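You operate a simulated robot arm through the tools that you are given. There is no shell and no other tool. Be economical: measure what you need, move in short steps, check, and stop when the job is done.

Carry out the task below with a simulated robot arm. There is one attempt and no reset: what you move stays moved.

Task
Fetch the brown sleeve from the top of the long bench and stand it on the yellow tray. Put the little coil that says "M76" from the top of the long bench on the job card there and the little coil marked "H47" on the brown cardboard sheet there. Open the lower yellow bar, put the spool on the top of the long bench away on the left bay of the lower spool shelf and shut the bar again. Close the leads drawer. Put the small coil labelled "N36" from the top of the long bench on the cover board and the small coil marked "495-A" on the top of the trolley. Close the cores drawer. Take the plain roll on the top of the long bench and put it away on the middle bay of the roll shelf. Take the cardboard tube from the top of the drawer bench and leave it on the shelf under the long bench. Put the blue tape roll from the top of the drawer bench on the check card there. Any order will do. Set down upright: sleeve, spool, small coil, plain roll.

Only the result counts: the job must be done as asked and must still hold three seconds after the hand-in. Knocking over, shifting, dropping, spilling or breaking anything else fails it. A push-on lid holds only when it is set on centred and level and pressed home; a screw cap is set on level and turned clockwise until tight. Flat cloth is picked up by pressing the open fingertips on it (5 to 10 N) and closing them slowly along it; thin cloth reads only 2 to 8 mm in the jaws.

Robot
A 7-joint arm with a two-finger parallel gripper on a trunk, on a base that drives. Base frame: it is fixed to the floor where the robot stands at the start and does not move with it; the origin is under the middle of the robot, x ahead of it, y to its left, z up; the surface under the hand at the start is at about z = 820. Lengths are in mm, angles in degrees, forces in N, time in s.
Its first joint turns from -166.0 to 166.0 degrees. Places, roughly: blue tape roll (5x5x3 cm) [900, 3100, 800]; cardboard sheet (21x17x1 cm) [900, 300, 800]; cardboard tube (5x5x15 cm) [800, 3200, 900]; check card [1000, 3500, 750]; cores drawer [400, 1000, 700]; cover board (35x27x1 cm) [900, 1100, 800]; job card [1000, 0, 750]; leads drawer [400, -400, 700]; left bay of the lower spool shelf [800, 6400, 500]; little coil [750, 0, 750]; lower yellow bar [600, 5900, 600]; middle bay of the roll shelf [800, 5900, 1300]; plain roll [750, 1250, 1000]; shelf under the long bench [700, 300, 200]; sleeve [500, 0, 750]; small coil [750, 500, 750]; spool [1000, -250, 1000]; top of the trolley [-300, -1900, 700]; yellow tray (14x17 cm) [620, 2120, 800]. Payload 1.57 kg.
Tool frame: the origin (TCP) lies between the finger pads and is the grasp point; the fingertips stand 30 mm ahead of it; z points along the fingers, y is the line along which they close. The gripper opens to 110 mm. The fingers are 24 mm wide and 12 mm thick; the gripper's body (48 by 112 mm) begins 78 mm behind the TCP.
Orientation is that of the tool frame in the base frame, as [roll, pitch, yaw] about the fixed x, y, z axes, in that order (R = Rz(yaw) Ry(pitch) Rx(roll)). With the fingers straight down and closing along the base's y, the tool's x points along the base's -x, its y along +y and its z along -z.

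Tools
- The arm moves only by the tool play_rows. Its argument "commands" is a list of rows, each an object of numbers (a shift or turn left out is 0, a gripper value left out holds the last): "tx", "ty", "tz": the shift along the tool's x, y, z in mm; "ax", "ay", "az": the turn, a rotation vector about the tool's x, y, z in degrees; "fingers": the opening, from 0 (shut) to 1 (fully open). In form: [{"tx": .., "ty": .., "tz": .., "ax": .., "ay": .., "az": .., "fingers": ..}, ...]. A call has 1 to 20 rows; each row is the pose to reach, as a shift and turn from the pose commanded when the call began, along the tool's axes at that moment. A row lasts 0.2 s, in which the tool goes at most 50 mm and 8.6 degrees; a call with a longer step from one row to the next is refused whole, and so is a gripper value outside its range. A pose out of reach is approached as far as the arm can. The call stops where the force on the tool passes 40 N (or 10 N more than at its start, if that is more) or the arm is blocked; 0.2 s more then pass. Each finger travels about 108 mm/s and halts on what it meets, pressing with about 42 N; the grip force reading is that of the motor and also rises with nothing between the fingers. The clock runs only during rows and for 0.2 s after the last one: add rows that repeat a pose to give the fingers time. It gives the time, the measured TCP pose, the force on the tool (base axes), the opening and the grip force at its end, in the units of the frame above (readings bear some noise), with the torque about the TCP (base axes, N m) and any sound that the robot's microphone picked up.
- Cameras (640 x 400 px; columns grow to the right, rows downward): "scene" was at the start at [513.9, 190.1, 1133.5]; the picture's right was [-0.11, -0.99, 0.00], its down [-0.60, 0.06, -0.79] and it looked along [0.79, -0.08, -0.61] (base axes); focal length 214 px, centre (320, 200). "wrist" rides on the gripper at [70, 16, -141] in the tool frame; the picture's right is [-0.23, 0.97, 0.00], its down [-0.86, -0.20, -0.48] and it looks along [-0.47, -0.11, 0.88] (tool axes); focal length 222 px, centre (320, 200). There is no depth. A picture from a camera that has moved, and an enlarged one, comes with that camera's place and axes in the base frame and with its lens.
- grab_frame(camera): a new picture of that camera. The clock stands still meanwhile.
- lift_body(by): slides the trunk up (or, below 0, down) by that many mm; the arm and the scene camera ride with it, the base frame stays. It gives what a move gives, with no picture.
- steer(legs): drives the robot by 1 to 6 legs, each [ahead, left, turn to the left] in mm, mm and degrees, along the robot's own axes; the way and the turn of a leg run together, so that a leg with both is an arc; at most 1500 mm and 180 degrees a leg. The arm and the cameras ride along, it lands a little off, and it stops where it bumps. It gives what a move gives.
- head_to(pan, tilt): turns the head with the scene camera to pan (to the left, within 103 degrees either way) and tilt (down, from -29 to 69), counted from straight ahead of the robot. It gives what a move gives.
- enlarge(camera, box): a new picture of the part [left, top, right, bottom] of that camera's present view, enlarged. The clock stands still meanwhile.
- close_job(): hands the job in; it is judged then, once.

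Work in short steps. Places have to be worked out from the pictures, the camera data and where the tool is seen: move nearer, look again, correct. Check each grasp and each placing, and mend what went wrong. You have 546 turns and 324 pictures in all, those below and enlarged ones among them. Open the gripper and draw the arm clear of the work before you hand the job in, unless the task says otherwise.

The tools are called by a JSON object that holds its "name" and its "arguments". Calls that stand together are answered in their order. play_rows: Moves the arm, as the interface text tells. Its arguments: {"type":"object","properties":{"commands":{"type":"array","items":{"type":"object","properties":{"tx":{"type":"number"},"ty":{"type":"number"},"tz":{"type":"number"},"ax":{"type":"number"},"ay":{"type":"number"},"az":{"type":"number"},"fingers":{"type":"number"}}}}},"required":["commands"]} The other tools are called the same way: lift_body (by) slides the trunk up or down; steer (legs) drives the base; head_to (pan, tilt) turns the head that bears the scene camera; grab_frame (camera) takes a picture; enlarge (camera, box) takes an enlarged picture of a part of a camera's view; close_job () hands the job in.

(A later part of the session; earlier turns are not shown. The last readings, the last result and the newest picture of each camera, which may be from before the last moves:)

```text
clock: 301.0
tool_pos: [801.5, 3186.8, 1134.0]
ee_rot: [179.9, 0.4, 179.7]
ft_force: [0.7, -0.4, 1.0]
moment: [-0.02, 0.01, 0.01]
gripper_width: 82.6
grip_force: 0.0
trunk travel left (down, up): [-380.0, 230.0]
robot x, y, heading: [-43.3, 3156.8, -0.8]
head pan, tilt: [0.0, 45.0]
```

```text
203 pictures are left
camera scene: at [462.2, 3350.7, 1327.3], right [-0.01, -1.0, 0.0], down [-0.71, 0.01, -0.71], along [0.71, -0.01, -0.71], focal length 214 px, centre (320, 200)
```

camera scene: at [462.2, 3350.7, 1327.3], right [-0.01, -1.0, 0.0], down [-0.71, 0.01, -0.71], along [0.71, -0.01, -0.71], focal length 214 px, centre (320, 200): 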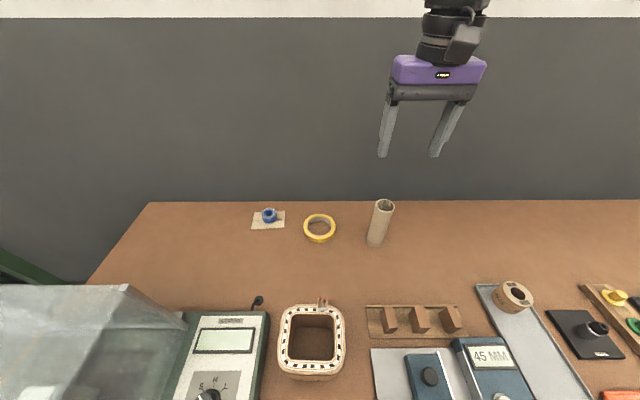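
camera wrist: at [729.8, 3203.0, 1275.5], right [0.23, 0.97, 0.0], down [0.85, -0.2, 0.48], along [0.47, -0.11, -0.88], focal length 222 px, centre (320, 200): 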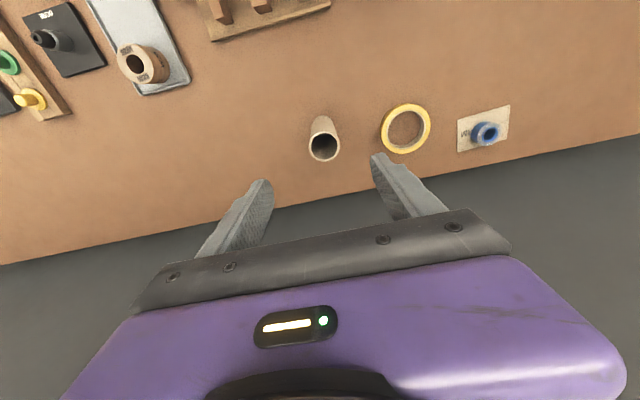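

Tube axis at (820,3190), upright. Shift and lower the trunk 150, check.

{"name": "play_rows", "arguments": {"commands": [{"tx": -19, "ty": 3}, {"tx": -19, "ty": 3}]}}

{"name": "lift_body", "arguments": {"by": -140}}

{"name": "grab_frame", "arguments": {"camera": "wrist"}}

```text
clock: 301.6
tool_pos: [820.2, 3190.0, 1133.0]
ee_rot: [179.9, 0.3, 179.8]
ft_force: [0.3, 0.4, 0.2]
moment: [0.04, 0.02, -0.02]
gripper_width: 82.5
grip_force: 0.1
trunk travel left (down, up): [-380.0, 230.0]
robot x, y, heading: [-46.9, 3157.4, -0.5]
head pan, tilt: [0.0, 45.0]
```

```text
clock: 303.3
tool_pos: [820.4, 3190.0, 994.6]
ee_rot: [179.9, 0.5, 179.7]
ft_force: [0.0, 0.0, -0.9]
moment: [0.01, 0.05, -0.01]
gripper_width: 82.4
grip_force: 0.1
trunk travel left (down, up): [-240.0, 370.0]
robot x, y, heading: [-46.0, 3158.9, -0.8]
head pan, tilt: [0.0, 45.0]
```

```text
202 pictures are left
camera wrist: at [748.5, 3206.2, 1135.2], right [0.23, 0.97, 0.0], down [0.85, -0.2, 0.48], along [0.47, -0.11, -0.88], focal length 222 px, centre (320, 200)
```

wrist: 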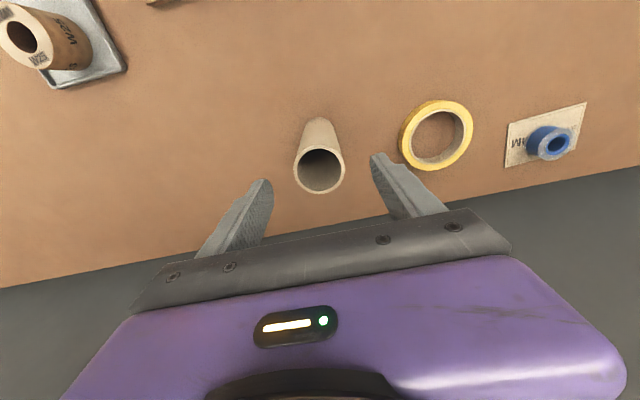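

Centred. Descend 60 mm, grip the tube's top, and lift slowly.

{"name": "play_rows", "arguments": {"commands": [{"tz": 20, "tx": 1}, {"tz": 45, "tx": 1}, {"tz": 62, "tx": 1}, {"tz": 62, "tx": 1}, {"tz": 62, "tx": 1, "fingers": 0}, {"tz": 62, "tx": 1}, {"tz": 62, "tx": 1}, {"tz": 62, "tx": 1}, {"tz": 62, "tx": 1}, {"tz": 60, "tx": 1}, {"tz": 55, "tx": 1}, {"tz": 48, "tx": 1}, {"tz": 36, "tx": 1}, {"tz": 20, "tx": 1}, {"tz": 0, "tx": 1}, {"tz": 0, "tx": 1}]}}

{"name": "grab_frame", "arguments": {"camera": "scene"}}

```text
clock: 306.7
tool_pos: [817.7, 3190.5, 995.5]
ee_rot: [179.9, 0.3, 179.8]
ft_force: [0.1, -0.5, -0.3]
moment: [0.01, -0.02, -0.03]
gripper_width: 46.2
grip_force: 41.9
trunk travel left (down, up): [-240.0, 370.0]
robot x, y, heading: [-49.2, 3154.3, -0.5]
head pan, tilt: [0.0, 45.0]
```

```text
201 pictures are left
camera scene: at [462.2, 3350.7, 1187.3], right [-0.01, -1.0, 0.0], down [-0.71, 0.01, -0.71], along [0.71, -0.01, -0.71], focal length 214 px, centre (320, 200)
```

scene: 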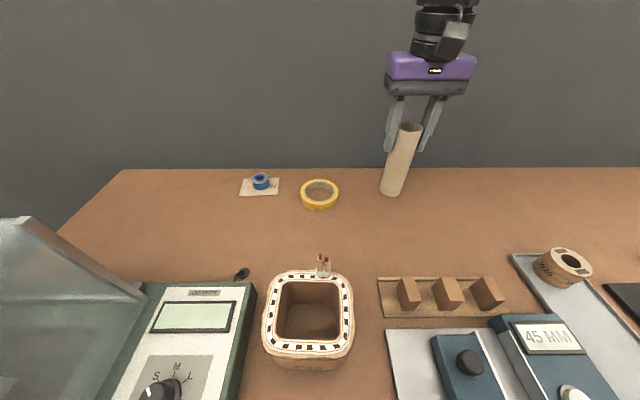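

Tube held. Raise high and go back along the aisle to the long bench.

{"name": "lift_body", "arguments": {"by": 270}}

{"name": "steer", "arguments": {"legs": [[-130, 0, 0.6], [0, -1200, 0], [0, -1000, 0]]}}

```text
clock: 309.5
tool_pos: [817.1, 3190.0, 1264.6]
ee_rot: [179.8, 0.3, 179.8]
ft_force: [0.1, -0.6, -0.3]
moment: [-0.03, -0.06, -0.01]
gripper_width: 46.1
grip_force: 42.1
trunk travel left (down, up): [-510.0, 100.0]
robot x, y, heading: [-50.3, 3155.5, -0.6]
head pan, tilt: [0.0, 45.0]
```

```text
clock: 321.1
tool_pos: [690.9, 1005.3, 1265.0]
ee_rot: [179.9, 0.3, 179.9]
ft_force: [-0.1, 0.1, -0.9]
moment: [-0.02, -0.01, 0.0]
gripper_width: 46.0
grip_force: 42.5
trunk travel left (down, up): [-510.0, 100.0]
robot x, y, heading: [-176.1, 975.5, -0.4]
head pan, tilt: [0.0, 45.0]
```

Continue to y≈-100, then back off for room.

{"name": "steer", "arguments": {"legs": [[0, -1080, 0], [-330, 0, 0]]}}

{"name": "head_to", "arguments": {"pan": 0, "tilt": 55}}

{"name": "grab_frame", "arguments": {"camera": "scene"}}

```text
clock: 328.4
tool_pos: [324.5, -85.1, 1266.3]
ee_rot: [179.9, 0.3, 177.4]
ft_force: [0.0, -1.1, 0.0]
moment: [0.02, 0.03, 0.0]
gripper_width: 45.3
grip_force: 41.4
trunk travel left (down, up): [-510.0, 100.0]
robot x, y, heading: [-541.7, -83.5, -3.3]
head pan, tilt: [0.0, 45.0]
```

```text
clock: 329.2
tool_pos: [325.6, -85.7, 1264.6]
ee_rot: [179.9, 0.3, 177.4]
ft_force: [0.4, -0.7, -0.8]
moment: [-0.01, 0.02, 0.0]
gripper_width: 45.5
grip_force: 41.4
trunk travel left (down, up): [-510.0, 100.0]
robot x, y, heading: [-543.3, -82.1, -3.0]
head pan, tilt: [0.0, 55.0]
```

```text
200 pictures are left
camera scene: at [-32.8, 90.3, 1443.9], right [-0.05, -1.0, 0.0], down [-0.82, 0.04, -0.57], along [0.57, -0.03, -0.82], focal length 214 px, centre (320, 200)
```

scene: 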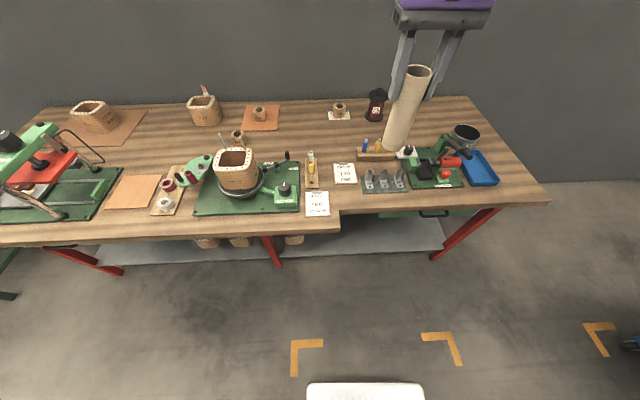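

Straighten the heading and back off a touch more; then tilt the tool forward (75°) with the tube like a spear, staying in front of the bench.

{"name": "steer", "arguments": {"legs": [[-70, 0, 3]]}}

{"name": "play_rows", "arguments": {"commands": [{"tx": 8, "ty": -10, "ay": -6}, {"tx": 16, "ty": -20, "ay": -12}, {"tx": 24, "ty": -30, "ay": -18}, {"tx": 32, "ty": -40, "ay": -24}, {"tx": 40, "ty": -50, "ay": -30}, {"tx": 50, "ty": -60, "ay": -36}, {"tx": 60, "ty": -70, "ay": -42}, {"tx": 70, "ty": -80, "ay": -48}, {"tx": 80, "ty": -90, "ay": -54}, {"tx": 90, "ty": -100, "ay": -60}, {"tx": 100, "ty": -110, "ay": -66}, {"tx": 105, "ty": -115, "ay": -72}, {"tx": 105, "ty": -115, "ay": -75}, {"tx": 105, "ty": -115, "ay": -75}]}}

{"name": "grab_frame", "arguments": {"camera": "scene"}}

```text
clock: 330.2
tool_pos: [253.7, -36.3, 1263.9]
ee_rot: [179.9, 0.3, -179.4]
ft_force: [-0.4, 0.9, 0.0]
moment: [0.0, 0.02, 0.0]
gripper_width: 45.4
grip_force: 41.9
trunk travel left (down, up): [-510.0, 100.0]
robot x, y, heading: [-612.9, -81.5, 0.2]
head pan, tilt: [0.0, 55.0]
```

```text
clock: 333.2
tool_pos: [198.1, -173.7, 1267.2]
ee_rot: [179.9, 75.4, -179.7]
ft_force: [0.0, -0.7, 0.1]
moment: [-0.02, 0.02, -0.01]
gripper_width: 44.7
grip_force: 41.4
out of reach, approached as far as the arm can: row 10, 11, 12, 13, 14
trunk travel left (down, up): [-510.0, 100.0]
robot x, y, heading: [-614.1, -81.2, 0.3]
head pan, tilt: [0.0, 55.0]
```

```text
199 pictures are left
camera scene: at [-113.0, 119.4, 1443.9], right [0.0, -1.0, 0.0], down [-0.82, 0.0, -0.57], along [0.57, 0.0, -0.82], focal length 214 px, centre (320, 200)
```

scene: 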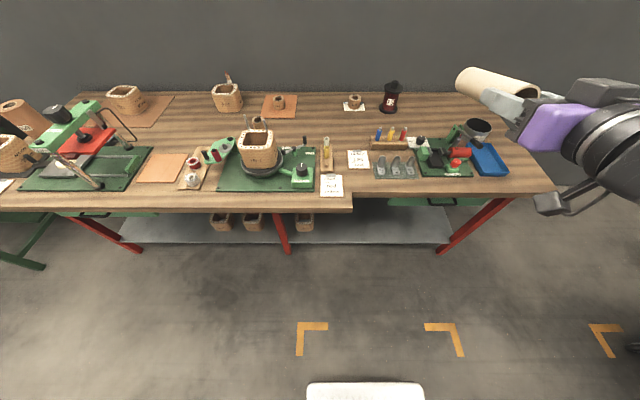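

Tube tip is ~30 mm short of the slab edge; back off 40 more, then lower the trunk.

{"name": "steer", "arguments": {"legs": [[-45, 0, 0]]}}

{"name": "lift_body", "arguments": {"by": -400}}

{"name": "grab_frame", "arguments": {"camera": "scene"}}

```text
clock: 334.1
tool_pos: [151.9, -175.1, 1265.8]
ee_rot: [179.7, 75.3, -179.8]
ft_force: [0.0, 0.8, -0.8]
moment: [-0.02, 0.05, 0.03]
gripper_width: 44.5
grip_force: 42.5
trunk travel left (down, up): [-510.0, 100.0]
robot x, y, heading: [-660.2, -79.8, 0.1]
head pan, tilt: [0.0, 55.0]
```

```text
clock: 337.9
tool_pos: [152.0, -173.8, 866.4]
ee_rot: [179.7, 75.3, -179.8]
ft_force: [-0.8, 0.6, 0.3]
moment: [0.0, 0.01, 0.01]
gripper_width: 44.4
grip_force: 42.3
trunk travel left (down, up): [-110.0, 500.0]
robot x, y, heading: [-653.7, -81.7, 0.2]
head pan, tilt: [0.0, 55.0]
```

```text
198 pictures are left
camera scene: at [-158.8, 119.2, 1043.9], right [0.0, -1.0, 0.0], down [-0.82, 0.0, -0.57], along [0.57, 0.0, -0.82], focal length 214 px, centre (320, 200)
```

scene: 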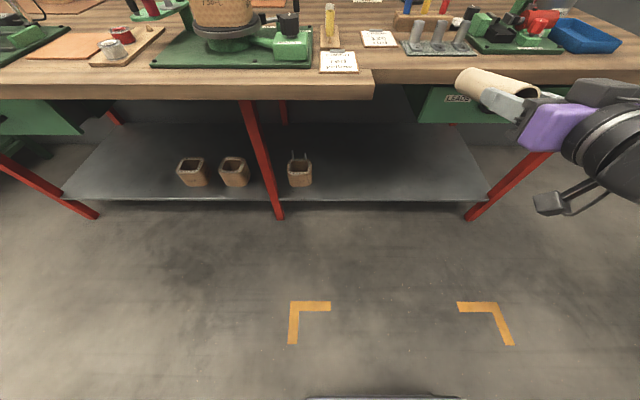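

The shelf is clearly visible; free stretch right of the coils. Lower the trunk the rest, then bring the arm straight down ~430.

{"name": "lift_body", "arguments": {"by": -110}}

{"name": "play_rows", "arguments": {"commands": [{"tx": 40, "tz": 10.5}, {"tx": 80, "tz": 21}, {"tx": 120, "tz": 31.5}, {"tx": 160, "tz": 42}, {"tx": 200, "tz": 52.5}, {"tx": 240, "tz": 63}, {"tx": 280, "tz": 73.5}, {"tx": 320, "tz": 84}, {"tx": 360, "tz": 94.5}, {"tx": 400, "tz": 105}, {"tx": 400, "tz": 105}]}}

{"name": "grab_frame", "arguments": {"camera": "scene"}}

```text
clock: 339.3
tool_pos: [152.1, -175.0, 757.3]
ee_rot: [179.8, 75.4, -179.8]
ft_force: [0.1, 0.3, -0.1]
moment: [0.02, 0.04, 0.0]
gripper_width: 44.1
grip_force: 42.4
trunk travel left (down, up): [0.0, 610.0]
robot x, y, heading: [-660.9, -79.0, 0.3]
head pan, tilt: [0.0, 55.0]
```

```text
clock: 341.7
tool_pos: [156.3, -210.0, 343.2]
ee_rot: [173.7, 75.0, 175.8]
ft_force: [0.6, 0.1, -1.1]
moment: [0.01, 0.08, 0.0]
gripper_width: 44.0
grip_force: 42.2
out of reach, approached as far as the arm can: row 5, 6, 7, 8, 9, 10, 11
trunk travel left (down, up): [0.0, 610.0]
robot x, y, heading: [-660.2, -79.5, -0.1]
head pan, tilt: [0.0, 55.0]
```

```text
197 pictures are left
camera scene: at [-158.8, 119.2, 933.9], right [0.0, -1.0, 0.0], down [-0.82, 0.0, -0.57], along [0.57, 0.0, -0.82], focal length 214 px, centre (320, 200)
```

scene: 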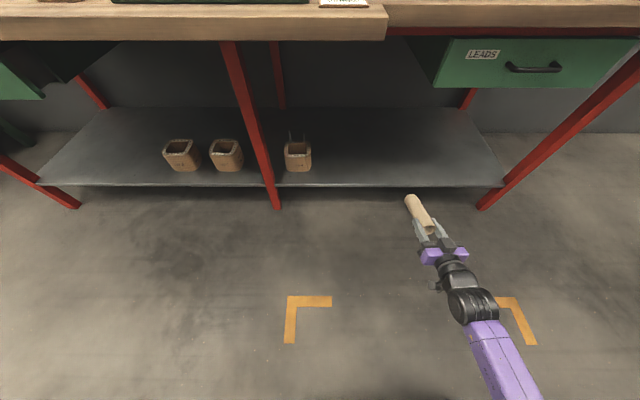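

The arm reaches well: TCP (156,-210,343), tube tip ahead at z≈300. Drive forward 300 so the tube is over the shelf.

{"name": "steer", "arguments": {"legs": [[310, 0, 0]]}}

{"name": "grab_frame", "arguments": {"camera": "scene"}}

{"name": "grab_frame", "arguments": {"camera": "wrist"}}

```text
clock: 343.8
tool_pos: [462.0, -211.3, 343.7]
ee_rot: [173.7, 75.0, 175.9]
ft_force: [0.0, -0.5, -0.1]
moment: [0.0, 0.06, -0.02]
gripper_width: 43.6
grip_force: 41.7
trunk travel left (down, up): [0.0, 610.0]
robot x, y, heading: [-356.0, -79.4, -0.1]
head pan, tilt: [0.0, 55.0]
```

```text
196 pictures are left
camera scene: at [145.3, 119.1, 933.9], right [0.0, -1.0, 0.0], down [-0.82, 0.0, -0.57], along [0.57, 0.0, -0.82], focal length 214 px, centre (320, 200)
```

scene: 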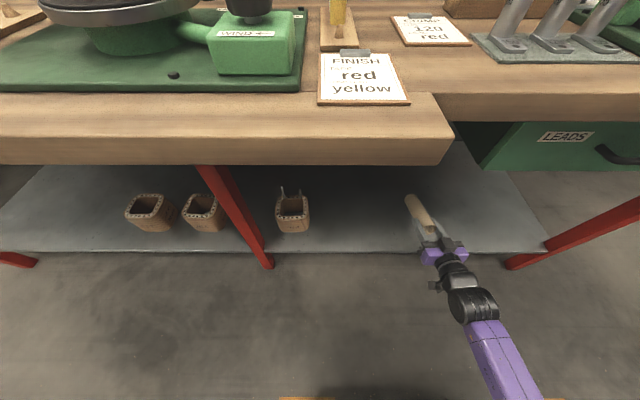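

```text
195 pictures are left
camera wrist: at [305.0, -199.0, 313.1], right [0.03, 0.97, 0.25], down [-0.23, -0.23, 0.94], along [0.97, -0.08, 0.22], focal length 222 px, centre (320, 200)
```

wrist: 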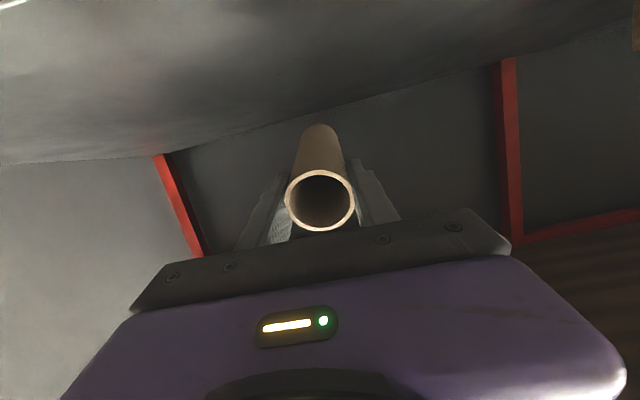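

Shelf edge at x≈445, z≈169; the tube is over the shelf. Lower 100 while levelling the tool somewhat.

{"name": "play_rows", "arguments": {"commands": [{"tx": 20, "tz": 5, "ay": -2}, {"tx": 40, "tz": 10, "ay": -5}, {"tx": 60, "tz": 16, "ay": -8}, {"tx": 80, "tz": 21, "ay": -10}, {"tx": 97, "tz": 26, "ay": -12}, {"tx": 97, "tz": 26, "ay": -12}]}}

{"name": "grab_frame", "arguments": {"camera": "scene"}}

```text
clock: 345.2
tool_pos: [461.3, -214.8, 241.3]
ee_rot: [143.6, 86.4, 146.1]
ft_force: [-0.1, -0.2, 0.6]
moment: [0.03, 0.03, -0.01]
gripper_width: 44.0
grip_force: 41.8
out of reach, approached as far as the arm can: row 2, 3, 4, 5, 6
trunk travel left (down, up): [0.0, 610.0]
robot x, y, heading: [-355.5, -82.9, -0.0]
head pan, tilt: [0.0, 55.0]
```

```text
194 pictures are left
camera scene: at [145.3, 119.1, 933.9], right [0.0, -1.0, 0.0], down [-0.82, 0.0, -0.57], along [0.57, 0.0, -0.82], focal length 214 px, centre (320, 200)
```

scene: 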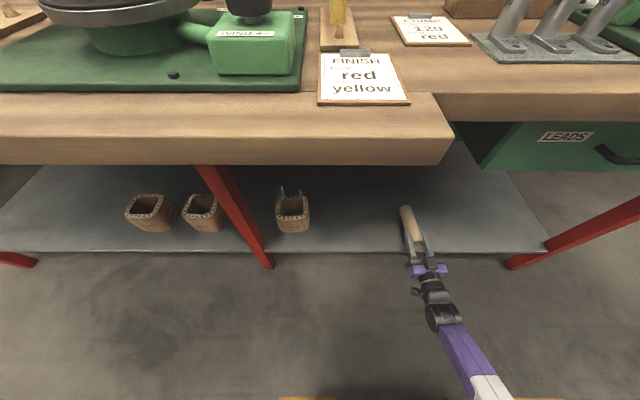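

Nearly level now, TCP z=241. Feel down toward the shelf.

{"name": "play_rows", "arguments": {"commands": [{"tx": 12}, {"tx": 22}, {"tx": 30}, {"tx": 35}, {"tx": 39}, {"tx": 43}, {"tx": 47}, {"tx": 51}, {"tx": 55}, {"tx": 59}]}}

{"name": "grab_frame", "arguments": {"camera": "scene"}}

```text
clock: 345.8
tool_pos: [462.9, -215.3, 228.8]
ee_rot: [131.0, 87.6, 133.2]
ft_force: [-0.8, -0.3, 11.1]
moment: [-0.11, 0.2, 0.0]
gripper_width: 43.5
grip_force: 42.2
trunk travel left (down, up): [0.0, 610.0]
robot x, y, heading: [-352.3, -81.5, -0.4]
head pan, tilt: [0.0, 55.0]
stopped in row 3: the force on the tool passed its limit at 42 N (the readings are from after the stop); the commanded pose is now the measured one
```

```text
193 pictures are left
camera scene: at [145.0, 119.2, 933.9], right [0.0, -1.0, 0.0], down [-0.82, 0.0, -0.57], along [0.57, 0.0, -0.82], focal length 214 px, centre (320, 200)
```

scene: 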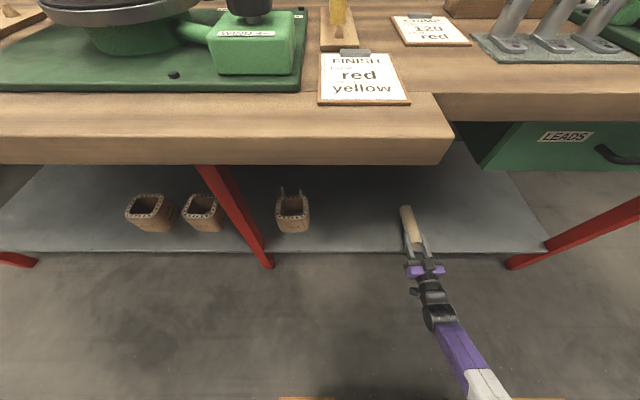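

Contact with the shelf (z≈205). Release and back straight out.

{"name": "play_rows", "arguments": {"commands": [{"tx": -1, "fingers": 0.45}, {"tx": -1, "fingers": 0.5}, {"tx": -1, "fingers": 0.6}, {"tx": -1, "fingers": 0.7}, {"tx": -1}, {"tx": -1, "tz": -15}, {"tx": -1, "tz": -35}, {"tx": -1, "tz": -60}, {"tx": -1, "tz": -90}, {"tx": -1, "tz": -90}]}}

{"name": "grab_frame", "arguments": {"camera": "scene"}}

```text
clock: 348.0
tool_pos: [375.4, -221.7, 228.4]
ee_rot: [128.2, 87.1, 130.9]
ft_force: [-0.1, -0.1, 0.1]
moment: [0.04, -0.01, 0.0]
gripper_width: 77.0
grip_force: 0.1
out of reach, approached as far as the arm can: row 9, 10
trunk travel left (down, up): [0.0, 610.0]
robot x, y, heading: [-357.2, -79.9, -0.1]
head pan, tilt: [0.0, 55.0]
```

```text
192 pictures are left
camera scene: at [145.1, 119.2, 933.9], right [0.0, -1.0, 0.0], down [-0.82, 0.0, -0.57], along [0.57, 0.0, -0.82], focal length 214 px, centre (320, 200)
```

scene: 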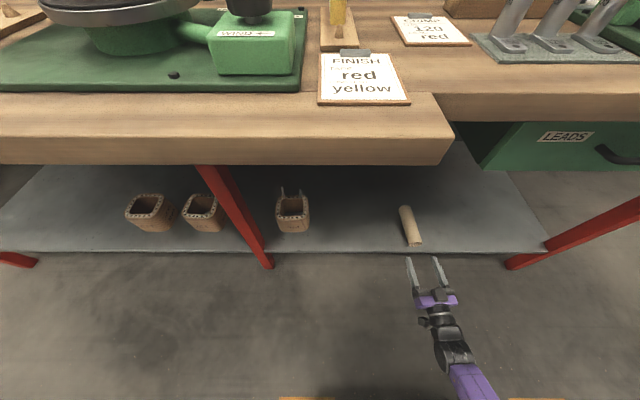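

The tube lies on the shelf. Back off 300 and raise the trunk, then restore the arm to tool-down.

{"name": "steer", "arguments": {"legs": [[-290, 0, 0]]}}

{"name": "lift_body", "arguments": {"by": 400}}

{"name": "play_rows", "arguments": {"commands": [{"tx": -45}, {"tx": -90}, {"tx": -135}, {"tx": -180}, {"tx": -225}, {"tx": -270}, {"tx": -315}, {"tx": -360}, {"tx": -405}, {"tx": -450}]}}

```text
clock: 350.0
tool_pos: [89.1, -221.5, 228.0]
ee_rot: [128.2, 87.1, 130.9]
ft_force: [-0.6, -0.8, -0.7]
moment: [0.03, -0.04, 0.02]
gripper_width: 76.9
grip_force: 0.2
trunk travel left (down, up): [0.0, 610.0]
robot x, y, heading: [-645.7, -76.9, -0.0]
head pan, tilt: [0.0, 55.0]
```

```text
clock: 353.8
tool_pos: [88.4, -221.6, 628.7]
ee_rot: [128.2, 87.1, 130.9]
ft_force: [-0.5, -0.3, 0.9]
moment: [0.01, -0.02, -0.02]
gripper_width: 77.0
grip_force: 0.0
trunk travel left (down, up): [-400.0, 210.0]
robot x, y, heading: [-644.1, -80.9, -0.2]
head pan, tilt: [0.0, 55.0]
```

```text
clock: 356.0
tool_pos: [104.8, -236.6, 1080.1]
ee_rot: [128.1, 87.0, 130.7]
ft_force: [-0.2, 0.1, -1.0]
moment: [-0.01, 0.0, -0.02]
gripper_width: 77.2
grip_force: 0.0
trunk travel left (down, up): [-400.0, 210.0]
robot x, y, heading: [-638.3, -79.9, 0.1]
head pan, tilt: [0.0, 55.0]
```

Rotate back to tool-down.

{"name": "play_rows", "arguments": {"commands": [{"ty": 10, "tx": -5, "ay": 7}, {"ty": 20, "tx": -10, "ay": 14}, {"ty": 30, "tx": -15, "ay": 21}, {"ty": 40, "tx": -20, "ay": 28}, {"ty": 50, "tx": -25, "ay": 35}, {"ty": 60, "tx": -30, "ay": 42}, {"ty": 70, "tx": -35, "ay": 49}, {"ty": 80, "tx": -40, "ay": 56}, {"ty": 90, "tx": -45, "ay": 63}, {"ty": 100, "tx": -50, "ay": 70}, {"ty": 110, "tx": -50, "ay": 77}, {"ty": 120, "tx": -50, "ay": 84}, {"ty": 130, "tx": -50, "ay": 87}, {"ty": 130, "tx": -50, "ay": 87, "fingers": 0.9}]}}

{"name": "grab_frame", "arguments": {"camera": "scene"}}

```text
clock: 359.0
tool_pos: [98.3, -111.7, 1132.9]
ee_rot: [177.7, 1.1, -177.5]
ft_force: [-0.8, 0.2, -1.1]
moment: [-0.01, -0.01, 0.02]
gripper_width: 99.0
grip_force: 0.1
out of reach, approached as far as the arm can: row 1, 2, 3, 4, 5
trunk travel left (down, up): [-400.0, 210.0]
robot x, y, heading: [-640.6, -80.7, -0.2]
head pan, tilt: [0.0, 55.0]
```

```text
191 pictures are left
camera scene: at [-140.8, 118.7, 1333.9], right [0.0, -1.0, 0.0], down [-0.82, 0.0, -0.57], along [0.57, 0.0, -0.82], focal length 214 px, centre (320, 200)
```

scene: 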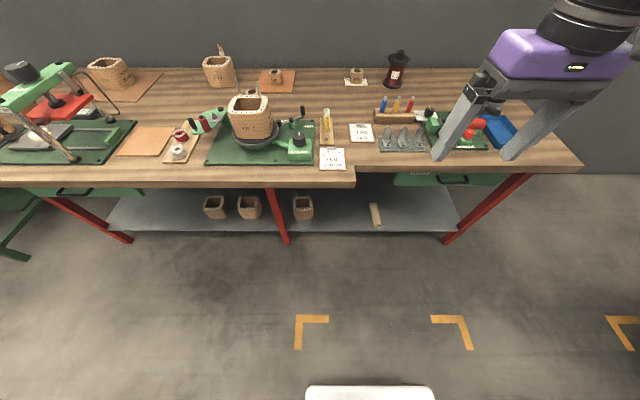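

Good; tube on the shelf, both drawers shut. Level the tool and drive to the plain roll.

{"name": "play_rows", "arguments": {"commands": [{"ax": 2.3, "ay": 1.1, "az": 2.5, "tz": -20}, {"ax": 2.3, "ay": 1.1, "az": 2.5, "tz": -40}, {"ax": 2.3, "ay": 1.1, "az": 2.5, "tz": -40}]}}

{"name": "steer", "arguments": {"legs": [[500, 0, 0], [0, 1350, 0]]}}

{"name": "head_to", "arguments": {"pan": 15, "tilt": 50}}

{"name": "grab_frame", "arguments": {"camera": "scene"}}

{"name": "grab_frame", "arguments": {"camera": "wrist"}}

```text
clock: 359.8
tool_pos: [96.9, -113.4, 1172.8]
ee_rot: [180.0, -0.1, -180.0]
ft_force: [-0.6, -0.3, 0.0]
moment: [0.01, 0.01, -0.01]
gripper_width: 99.2
grip_force: 0.1
trunk travel left (down, up): [-400.0, 210.0]
robot x, y, heading: [-641.3, -79.2, -0.0]
head pan, tilt: [0.0, 55.0]
```

```text
clock: 369.2
tool_pos: [614.9, 1232.0, 1172.8]
ee_rot: [-179.9, -0.1, 177.0]
ft_force: [1.3, 0.5, 0.1]
moment: [-0.01, 0.0, -0.04]
gripper_width: 99.2
grip_force: 0.0
trunk travel left (down, up): [-400.0, 210.0]
robot x, y, heading: [-118.7, 1301.6, -3.0]
head pan, tilt: [0.0, 55.0]
```

```text
clock: 370.0
tool_pos: [614.8, 1232.0, 1172.5]
ee_rot: [180.0, 0.0, 176.9]
ft_force: [0.3, -0.5, 0.0]
moment: [0.0, 0.0, 0.0]
gripper_width: 98.8
grip_force: 0.0
trunk travel left (down, up): [-400.0, 210.0]
robot x, y, heading: [-121.5, 1303.5, -3.0]
head pan, tilt: [15.0, 50.0]
```

```text
190 pictures are left
camera scene: at [392.7, 1496.4, 1340.4], right [0.21, -0.98, 0.0], down [-0.75, -0.16, -0.64], along [0.63, 0.13, -0.77], focal length 214 px, centre (320, 200)
```

scene: 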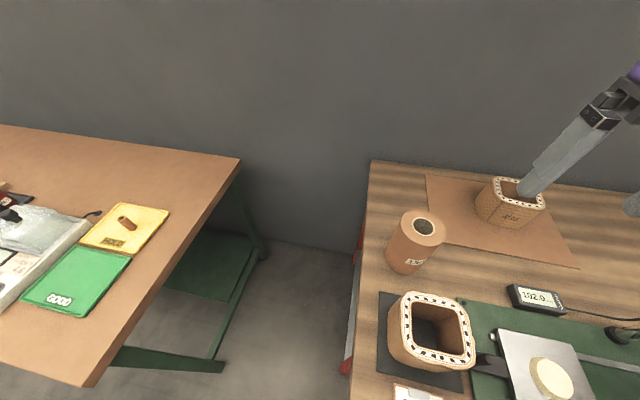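

```text
189 pictures are left
camera wrist: at [544.8, 1252.4, 1313.8], right [0.28, 0.96, 0.0], down [0.84, -0.24, 0.48], along [0.46, -0.13, -0.88], focal length 222 px, centre (320, 200)
```

wrist: 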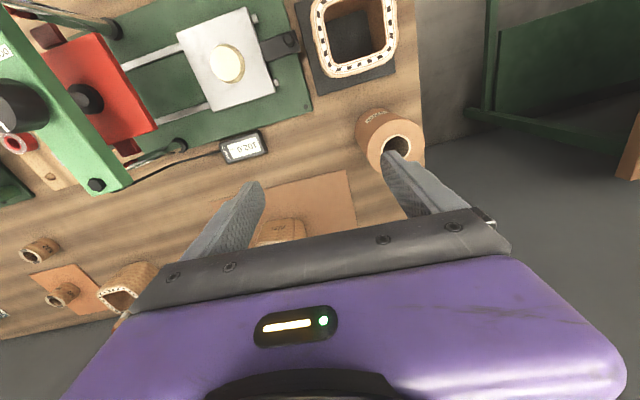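

Plain roll: top (671,1336,968), Ø≈92, a coil stands right in front of it. Before choosing its grip I'll survey the rack and open the yellow bar with the free hand. Drive down the aisle.

{"name": "steer", "arguments": {"legs": [[0, 0, 3], [0, 1300, 0], [-300, 300, 0], [0, 1200, 0]]}}

{"name": "head_to", "arguments": {"pan": 60, "tilt": 15}}

{"name": "grab_frame", "arguments": {"camera": "scene"}}

```text
clock: 384.0
tool_pos: [391.6, 3931.0, 1173.0]
ee_rot: [-178.6, -0.2, 175.4]
ft_force: [-6.8, -26.2, 9.5]
moment: [0.42, 0.08, 0.47]
gripper_width: 76.2
grip_force: 0.0
trunk travel left (down, up): [-400.0, 210.0]
robot x, y, heading: [-342.0, 4024.5, -3.9]
head pan, tilt: [15.0, 50.0]
stopped in leg 4: the force on the tool passed its limit at 49 N (the readings are from after the stop); the commanded pose is now the measured one
```

```text
clock: 385.1
tool_pos: [392.2, 3933.7, 1173.1]
ee_rot: [-178.9, -0.2, 175.6]
ft_force: [-0.1, -32.6, 6.6]
moment: [0.28, 0.06, 0.21]
gripper_width: 71.1
grip_force: 0.1
trunk travel left (down, up): [-400.0, 210.0]
robot x, y, heading: [-340.9, 4024.9, -3.7]
head pan, tilt: [60.0, 15.0]
```

```text
188 pictures are left
camera scene: at [150.9, 4273.5, 1394.4], right [0.83, -0.56, 0.0], down [-0.14, -0.21, -0.97], along [0.54, 0.8, -0.26], focal length 214 px, centre (320, 200)
```

scene: 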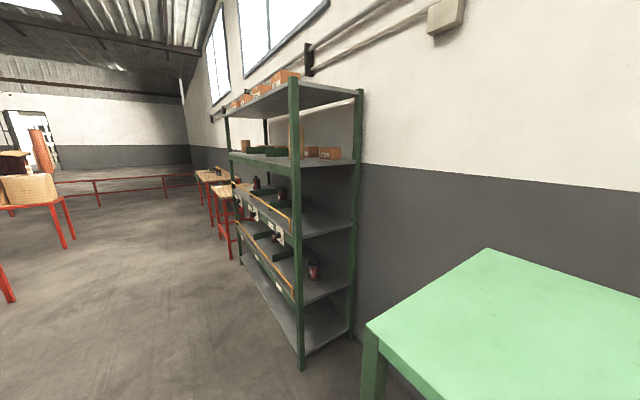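

The hand touched the green table (it's taller than thought). Back away right, then retreat into the aisle.

{"name": "steer", "arguments": {"legs": [[0, -90, 0], [-350, 0, 3.5]]}}

{"name": "head_to", "arguments": {"pan": 40, "tilt": 30}}

{"name": "grab_frame", "arguments": {"camera": "scene"}}

```text
clock: 388.1
tool_pos: [31.1, 3906.3, 1172.1]
ee_rot: [-178.9, -0.1, 179.1]
ft_force: [0.6, 0.3, -0.4]
moment: [0.03, -0.02, 0.02]
gripper_width: 99.0
grip_force: 0.1
trunk travel left (down, up): [-400.0, 210.0]
robot x, y, heading: [-707.8, 3951.0, 0.1]
head pan, tilt: [60.0, 15.0]
```

```text
clock: 389.0
tool_pos: [30.9, 3905.4, 1171.0]
ee_rot: [-178.9, -0.1, 179.1]
ft_force: [0.2, 0.8, -0.5]
moment: [-0.01, 0.01, -0.01]
gripper_width: 99.1
grip_force: 0.1
trunk travel left (down, up): [-400.0, 210.0]
robot x, y, heading: [-707.0, 3950.2, -0.0]
head pan, tilt: [40.0, 30.0]
```

```text
187 pictures are left
camera scene: at [-209.1, 4206.3, 1370.0], right [0.64, -0.77, 0.0], down [-0.38, -0.32, -0.87], along [0.66, 0.56, -0.5], focal length 214 px, centre (320, 200)
```

scene: 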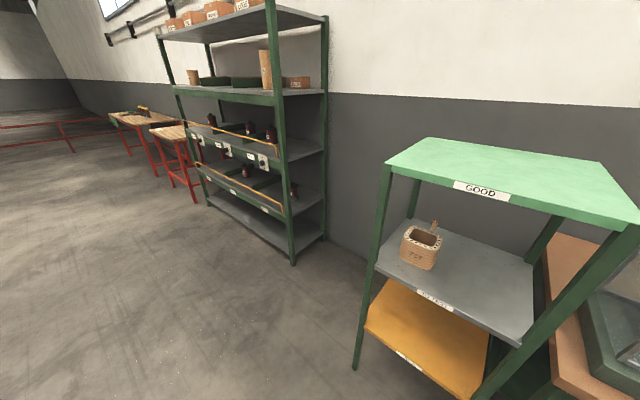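

Fine. Continue left to face the rack at y≈5900.

{"name": "steer", "arguments": {"legs": [[0, 1000, 0], [0, 930, 0]]}}

{"name": "head_to", "arguments": {"pan": 0, "tilt": 20}}

{"name": "grab_frame", "arguments": {"camera": "scene"}}

```text
clock: 398.7
tool_pos: [52.7, 5822.9, 1172.1]
ee_rot: [-178.9, -0.2, 177.7]
ft_force: [-0.1, 0.2, 0.7]
moment: [0.01, 0.01, 0.04]
gripper_width: 98.9
grip_force: 0.1
trunk travel left (down, up): [-400.0, 210.0]
robot x, y, heading: [-677.9, 5885.8, -1.7]
head pan, tilt: [40.0, 30.0]
```

```text
clock: 399.7
tool_pos: [52.7, 5821.8, 1172.6]
ee_rot: [-178.9, -0.1, 177.7]
ft_force: [1.5, -0.3, 0.3]
moment: [0.0, 0.0, 0.05]
gripper_width: 99.1
grip_force: 0.1
trunk travel left (down, up): [-400.0, 210.0]
robot x, y, heading: [-682.5, 5883.3, -1.5]
head pan, tilt: [0.0, 20.0]
```

```text
186 pictures are left
camera scene: at [-156.6, 6068.8, 1386.0], right [-0.03, -1.0, 0.0], down [-0.34, 0.01, -0.94], along [0.94, -0.03, -0.34], focal length 214 px, centre (320, 200)
```

scene: 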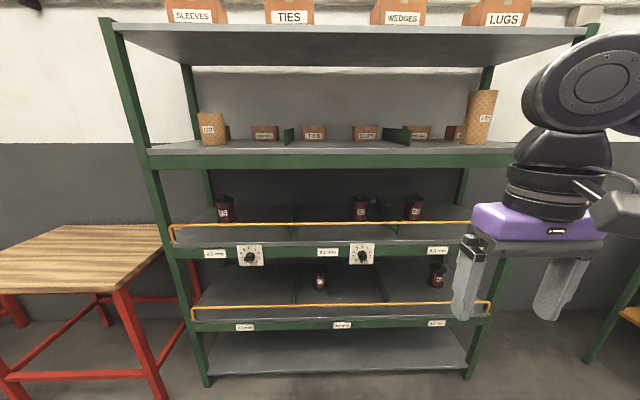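

Rack seen: roll shelf with three bays, upper and lower spool shelves each with a yellow bar. Zoom in on the details.

{"name": "enlarge", "arguments": {"camera": "scene", "box": [150, 170, 350, 350]}}

{"name": "enlarge", "arguments": {"camera": "scene", "box": [320, 170, 520, 350]}}

{"name": "enlarge", "arguments": {"camera": "scene", "box": [180, 60, 520, 200]}}

```text
2.22 times, centred on (250, 260) of scene
camera zoom: at [-156.6, 6068.8, 1386.0], right [-0.03, -1.0, 0.0], down [-0.34, 0.01, -0.94], along [0.94, -0.03, -0.34], focal length 477 px, centre (476, 67)
```

zoom: 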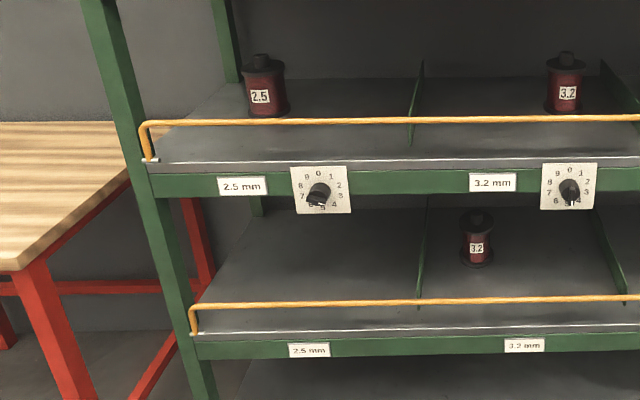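

```text
2.22 times, centred on (420, 260) of scene
camera zoom: at [-156.6, 6068.8, 1386.0], right [-0.03, -1.0, 0.0], down [-0.34, 0.01, -0.94], along [0.94, -0.03, -0.34], focal length 477 px, centre (98, 67)
```

zoom: 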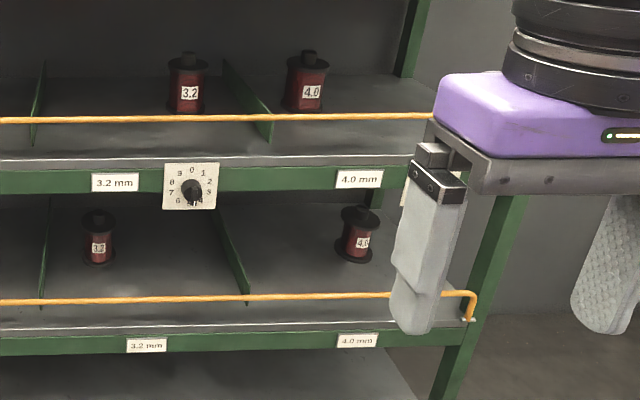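

```text
1.88 times, centred on (350, 130) of scene
camera zoom: at [-156.6, 6068.8, 1386.0], right [-0.03, -1.0, 0.0], down [-0.34, 0.01, -0.94], along [0.94, -0.03, -0.34], focal length 404 px, centre (264, 332)
```

zoom: 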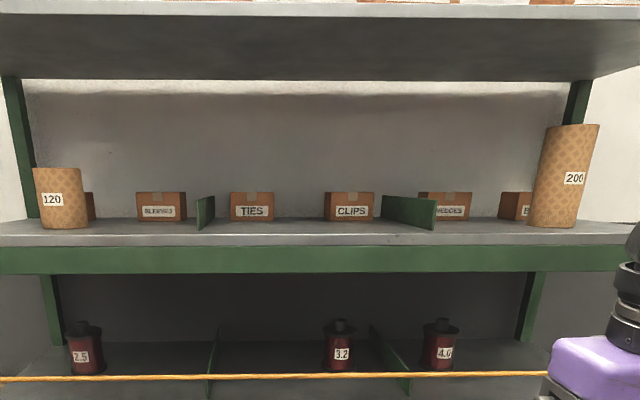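

The lower bar is a hinged wire rail (rod at about x=603, z=603, y 5275–6618, pivots z≈515); it should swing outward/down. I'll hook it from above with a 45° tilted tool, fingers closed. Tilt the tool first.

{"name": "play_rows", "arguments": {"commands": [{"ax": -0.2, "ay": -6, "ty": -5, "fingers": 0}, {"ax": -0.4, "ay": -12, "ty": -10}, {"ax": -0.6, "ay": -18, "ty": -15}, {"ax": -0.8, "ay": -24, "ty": -20}, {"ax": -1, "ay": -30, "ty": -25}, {"ax": -1, "ay": -36, "ty": -30}, {"ax": -1, "ay": -42, "ty": -35}, {"ax": -1, "ay": -45, "ty": -40}, {"ax": -1, "ay": -45, "ty": -40}]}}

{"name": "lift_body", "arguments": {"by": -400}}

{"name": "steer", "arguments": {"legs": [[400, 0, 1.6]]}}

{"name": "head_to", "arguments": {"pan": -5, "tilt": 30}}

{"name": "grab_frame", "arguments": {"camera": "scene"}}

{"name": "grab_frame", "arguments": {"camera": "wrist"}}

```text
clock: 401.7
tool_pos: [51.1, 5781.6, 1172.5]
ee_rot: [-179.8, 44.9, 178.1]
ft_force: [-0.3, 0.2, 0.5]
moment: [-0.04, 0.0, 0.01]
gripper_width: 0.2
grip_force: 21.4
trunk travel left (down, up): [-400.0, 210.0]
robot x, y, heading: [-684.9, 5880.7, -1.6]
head pan, tilt: [0.0, 20.0]
```

```text
clock: 405.6
tool_pos: [51.3, 5781.8, 772.0]
ee_rot: [-179.9, 44.9, 178.3]
ft_force: [0.1, -0.6, -0.1]
moment: [0.01, -0.03, 0.01]
gripper_width: 0.0
grip_force: 21.2
trunk travel left (down, up): [0.0, 610.0]
robot x, y, heading: [-685.5, 5887.9, -1.7]
head pan, tilt: [0.0, 20.0]
```

```text
clock: 408.1
tool_pos: [454.3, 5805.4, 772.3]
ee_rot: [-179.8, 44.9, -179.5]
ft_force: [0.2, -0.9, 0.1]
moment: [0.0, 0.01, -0.02]
gripper_width: 0.0
grip_force: 21.1
trunk travel left (down, up): [0.0, 610.0]
robot x, y, heading: [-287.5, 5882.5, 0.6]
head pan, tilt: [0.0, 20.0]
```

```text
clock: 408.8
tool_pos: [453.7, 5804.5, 771.8]
ee_rot: [-179.7, 44.9, -179.6]
ft_force: [-0.1, -1.1, 0.2]
moment: [0.01, -0.02, -0.03]
gripper_width: 0.0
grip_force: 21.1
trunk travel left (down, up): [0.0, 610.0]
robot x, y, heading: [-286.7, 5879.3, 0.6]
head pan, tilt: [-5.0, 30.0]
```

```text
182 pictures are left
camera scene: at [232.1, 6076.6, 970.0], right [-0.08, -1.0, 0.0], down [-0.5, 0.04, -0.87], along [0.86, -0.07, -0.5], focal length 214 px, centre (320, 200)
```

scene: 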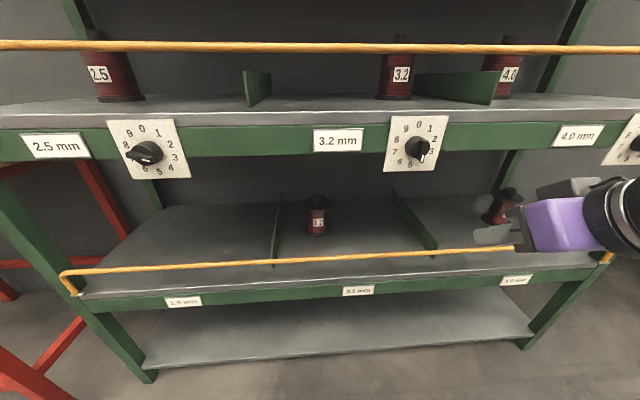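

```text
181 pictures are left
camera wrist: at [303.3, 5821.8, 824.0], right [0.16, 0.97, 0.16], down [0.27, -0.2, 0.94], along [0.95, -0.11, -0.29], focal length 222 px, centre (320, 200)
```

wrist: 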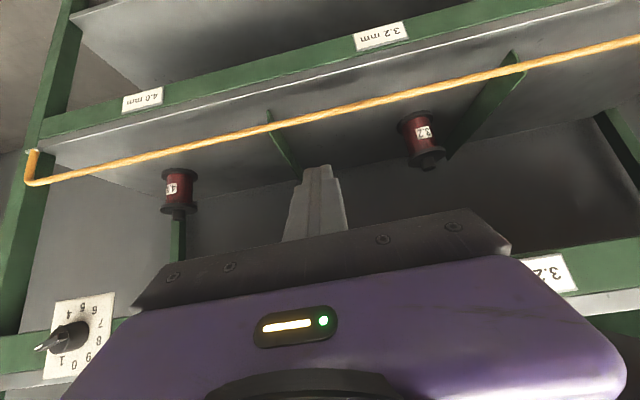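

Rod sits near (602, z 597). Drive 80 ahead, then bring the tilted fingertips over and behind the rod.

{"name": "steer", "arguments": {"legs": [[80, 0, -0.4]]}}

{"name": "play_rows", "arguments": {"commands": [{"tx": 2, "tz": 36}, {"tx": 4, "tz": 73}, {"tx": 6.4, "tz": 109}, {"tx": 6.4, "tz": 109}]}}

{"name": "grab_frame", "arguments": {"camera": "wrist"}}

{"name": "grab_frame", "arguments": {"camera": "scene"}}

```text
clock: 409.8
tool_pos: [530.3, 5801.6, 772.9]
ee_rot: [-179.7, 44.9, -179.9]
ft_force: [-0.3, -1.6, 0.0]
moment: [-0.01, -0.05, 0.0]
gripper_width: 0.1
grip_force: 21.1
trunk travel left (down, up): [0.0, 610.0]
robot x, y, heading: [-205.9, 5883.9, -0.1]
head pan, tilt: [-5.0, 30.0]
```

```text
clock: 410.8
tool_pos: [605.6, 5800.2, 688.4]
ee_rot: [-179.8, 45.0, -180.0]
ft_force: [-0.8, -0.3, 1.0]
moment: [0.03, 0.01, -0.03]
gripper_width: 0.0
grip_force: 21.5
trunk travel left (down, up): [0.0, 610.0]
robot x, y, heading: [-207.9, 5883.0, 0.2]
head pan, tilt: [-5.0, 30.0]
```

```text
180 pictures are left
camera wrist: at [454.9, 5816.7, 739.4], right [0.16, 0.97, 0.16], down [0.27, -0.2, 0.94], along [0.95, -0.11, -0.29], focal length 222 px, centre (320, 200)
```

wrist: 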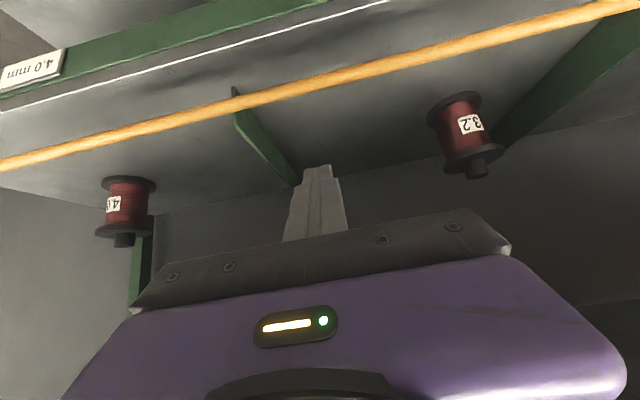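

```text
179 pictures are left
camera scene: at [313.3, 6073.6, 969.9], right [-0.09, -1.0, 0.0], down [-0.5, 0.04, -0.87], along [0.86, -0.07, -0.5], focal length 214 px, centre (320, 200)
```

scene: 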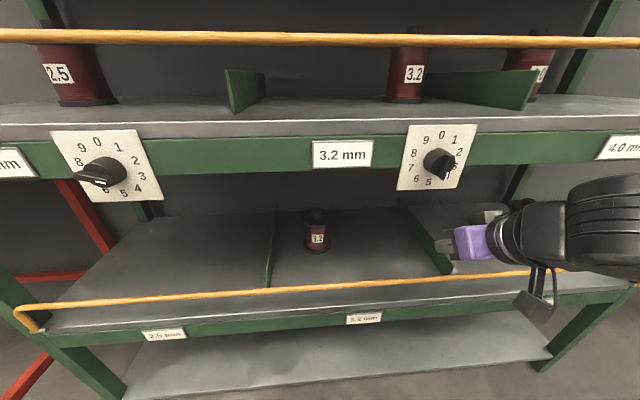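

Rod ≈(593, z 605). Lower the fingers behind the rod.

{"name": "play_rows", "arguments": {"commands": [{"tx": 14, "tz": 14}, {"tx": 28, "tz": 28}, {"tx": 36, "tz": 36}, {"tx": 42, "tz": 42}, {"tx": 46, "tz": 46}]}}

{"name": "grab_frame", "arguments": {"camera": "wrist"}}

```text
clock: 412.0
tool_pos: [604.7, 5801.0, 624.6]
ee_rot: [-179.8, 44.9, 180.0]
ft_force: [0.7, -0.2, -0.2]
moment: [-0.02, -0.02, -0.01]
gripper_width: 0.1
grip_force: 21.3
trunk travel left (down, up): [0.0, 610.0]
robot x, y, heading: [-205.5, 5880.4, -0.1]
head pan, tilt: [-5.0, 30.0]
```

```text
178 pictures are left
camera wrist: at [454.6, 5817.7, 675.9], right [0.16, 0.97, 0.16], down [0.27, -0.2, 0.94], along [0.95, -0.11, -0.29], focal length 222 px, centre (320, 200)
```

wrist: 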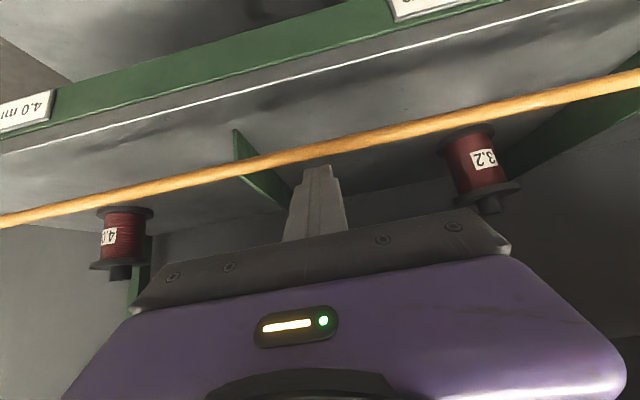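

Rod seems slightly farther/lower (~607, z 586). Advance 18 and lower ~24 more.

{"name": "play_rows", "arguments": {"commands": [{"tx": -12.7, "tz": 12.7}, {"tx": -4, "tz": 21}, {"tx": 4.2, "tz": 29.7}, {"tx": 4.2, "tz": 29.7}]}}

{"name": "grab_frame", "arguments": {"camera": "wrist"}}

```text
clock: 413.0
tool_pos: [621.3, 5800.7, 600.9]
ee_rot: [-179.7, 44.9, -180.0]
ft_force: [-0.4, 1.1, 0.9]
moment: [-0.02, 0.0, -0.04]
gripper_width: 0.0
grip_force: 21.4
trunk travel left (down, up): [0.0, 610.0]
robot x, y, heading: [-207.7, 5880.3, 0.3]
head pan, tilt: [-5.0, 30.0]
```

```text
177 pictures are left
camera wrist: at [472.0, 5817.9, 652.1], right [0.16, 0.97, 0.16], down [0.27, -0.2, 0.94], along [0.95, -0.11, -0.29], focal length 222 px, centre (320, 200)
```

wrist: 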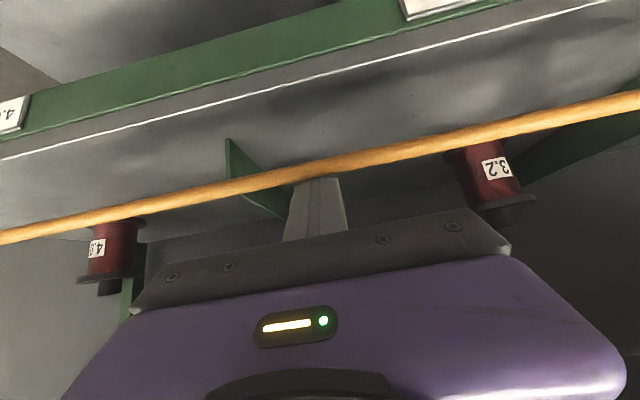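

The rod now crosses in front of the fingertip: hooked. Pull toward me.

{"name": "play_rows", "arguments": {"commands": [{"tx": 7, "tz": -7}, {"tx": 14, "tz": -14}, {"tx": 21, "tz": -21}, {"tx": 28, "tz": -28}, {"tx": 38, "tz": -32}, {"tx": 48, "tz": -34}]}}

{"name": "grab_frame", "arguments": {"camera": "scene"}}

```text
clock: 414.4
tool_pos: [566.8, 5800.9, 590.9]
ee_rot: [-179.8, 44.8, 179.9]
ft_force: [0.5, 0.5, 0.4]
moment: [0.0, -0.01, 0.02]
gripper_width: 0.0
grip_force: 21.5
trunk travel left (down, up): [0.0, 610.0]
robot x, y, heading: [-207.9, 5881.8, 0.2]
head pan, tilt: [-5.0, 30.0]
```

```text
176 pictures are left
camera scene: at [313.3, 6073.7, 970.0], right [-0.09, -1.0, 0.0], down [-0.5, 0.04, -0.87], along [0.86, -0.07, -0.5], focal length 214 px, centre (320, 200)
```

scene: 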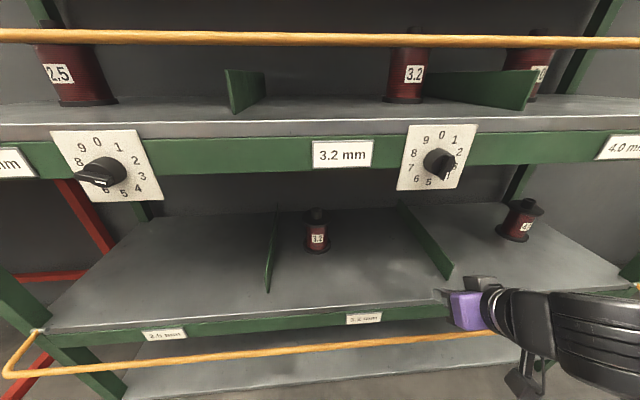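

The bar has swung down open. Withdraw: rise 80, back off 450, raise the trunk.

{"name": "play_rows", "arguments": {"commands": [{"tx": -28, "tz": -28}, {"tx": -57, "tz": -57}, {"tx": -57, "tz": -57}]}}

{"name": "steer", "arguments": {"legs": [[-450, 0, 0]]}}

{"name": "lift_body", "arguments": {"by": 400}}

{"name": "head_to", "arguments": {"pan": 0, "tilt": 35}}

{"name": "grab_frame", "arguments": {"camera": "scene"}}

```text
clock: 415.2
tool_pos: [565.0, 5802.8, 675.2]
ee_rot: [-179.8, 44.9, -179.9]
ft_force: [-0.7, -0.6, 0.5]
moment: [0.01, 0.02, 0.0]
gripper_width: 0.0
grip_force: 21.0
trunk travel left (down, up): [0.0, 610.0]
robot x, y, heading: [-203.9, 5883.2, 0.2]
head pan, tilt: [-5.0, 30.0]
```

```text
clock: 417.9
tool_pos: [123.3, 5797.5, 674.7]
ee_rot: [-179.7, 44.9, 179.7]
ft_force: [-0.1, 0.8, -0.4]
moment: [-0.02, -0.01, -0.01]
gripper_width: 0.0
grip_force: 21.2
trunk travel left (down, up): [0.0, 610.0]
robot x, y, heading: [-640.1, 5881.2, -0.1]
head pan, tilt: [-5.0, 30.0]
```

```text
clock: 421.7
tool_pos: [124.8, 5798.6, 1074.4]
ee_rot: [-179.8, 44.9, 179.7]
ft_force: [-0.6, 0.2, -0.8]
moment: [0.01, 0.01, 0.04]
gripper_width: 0.1
grip_force: 22.0
trunk travel left (down, up): [-400.0, 210.0]
robot x, y, heading: [-646.6, 5880.9, -0.1]
head pan, tilt: [-5.0, 30.0]
```

```text
clock: 422.4
tool_pos: [123.6, 5798.0, 1075.8]
ee_rot: [-179.8, 44.8, 179.7]
ft_force: [0.0, 0.7, -0.1]
moment: [-0.03, -0.01, -0.05]
gripper_width: 0.0
grip_force: 20.8
trunk travel left (down, up): [-400.0, 210.0]
robot x, y, heading: [-642.8, 5882.6, -0.3]
head pan, tilt: [0.0, 35.0]
```

```text
175 pictures are left
camera scene: at [-128.2, 6078.8, 1362.2], right [0.0, -1.0, 0.0], down [-0.57, 0.0, -0.82], along [0.82, 0.0, -0.57], focal length 214 px, centre (320, 200)
```

scene: 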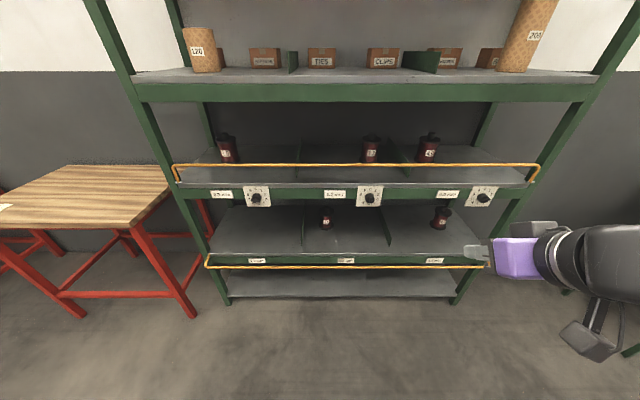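

Bar is open. Now go fetch the plain roll, keeping the 45° tilt (usable for both the pick-up and the shelf). Drive back down the aisle.

{"name": "steer", "arguments": {"legs": [[0, -1200, 0], [0, -1200, 0.3], [0, -1000, 0.3], [480, 0, 0]]}}

```text
clock: 441.2
tool_pos: [537.8, 2414.2, 1075.1]
ee_rot: [-179.7, 44.9, 178.4]
ft_force: [0.6, -0.2, 0.7]
moment: [0.0, -0.03, 0.02]
gripper_width: 0.2
grip_force: 21.2
trunk travel left (down, up): [-400.0, 210.0]
robot x, y, heading: [-231.1, 2514.8, -1.2]
head pan, tilt: [0.0, 35.0]
```

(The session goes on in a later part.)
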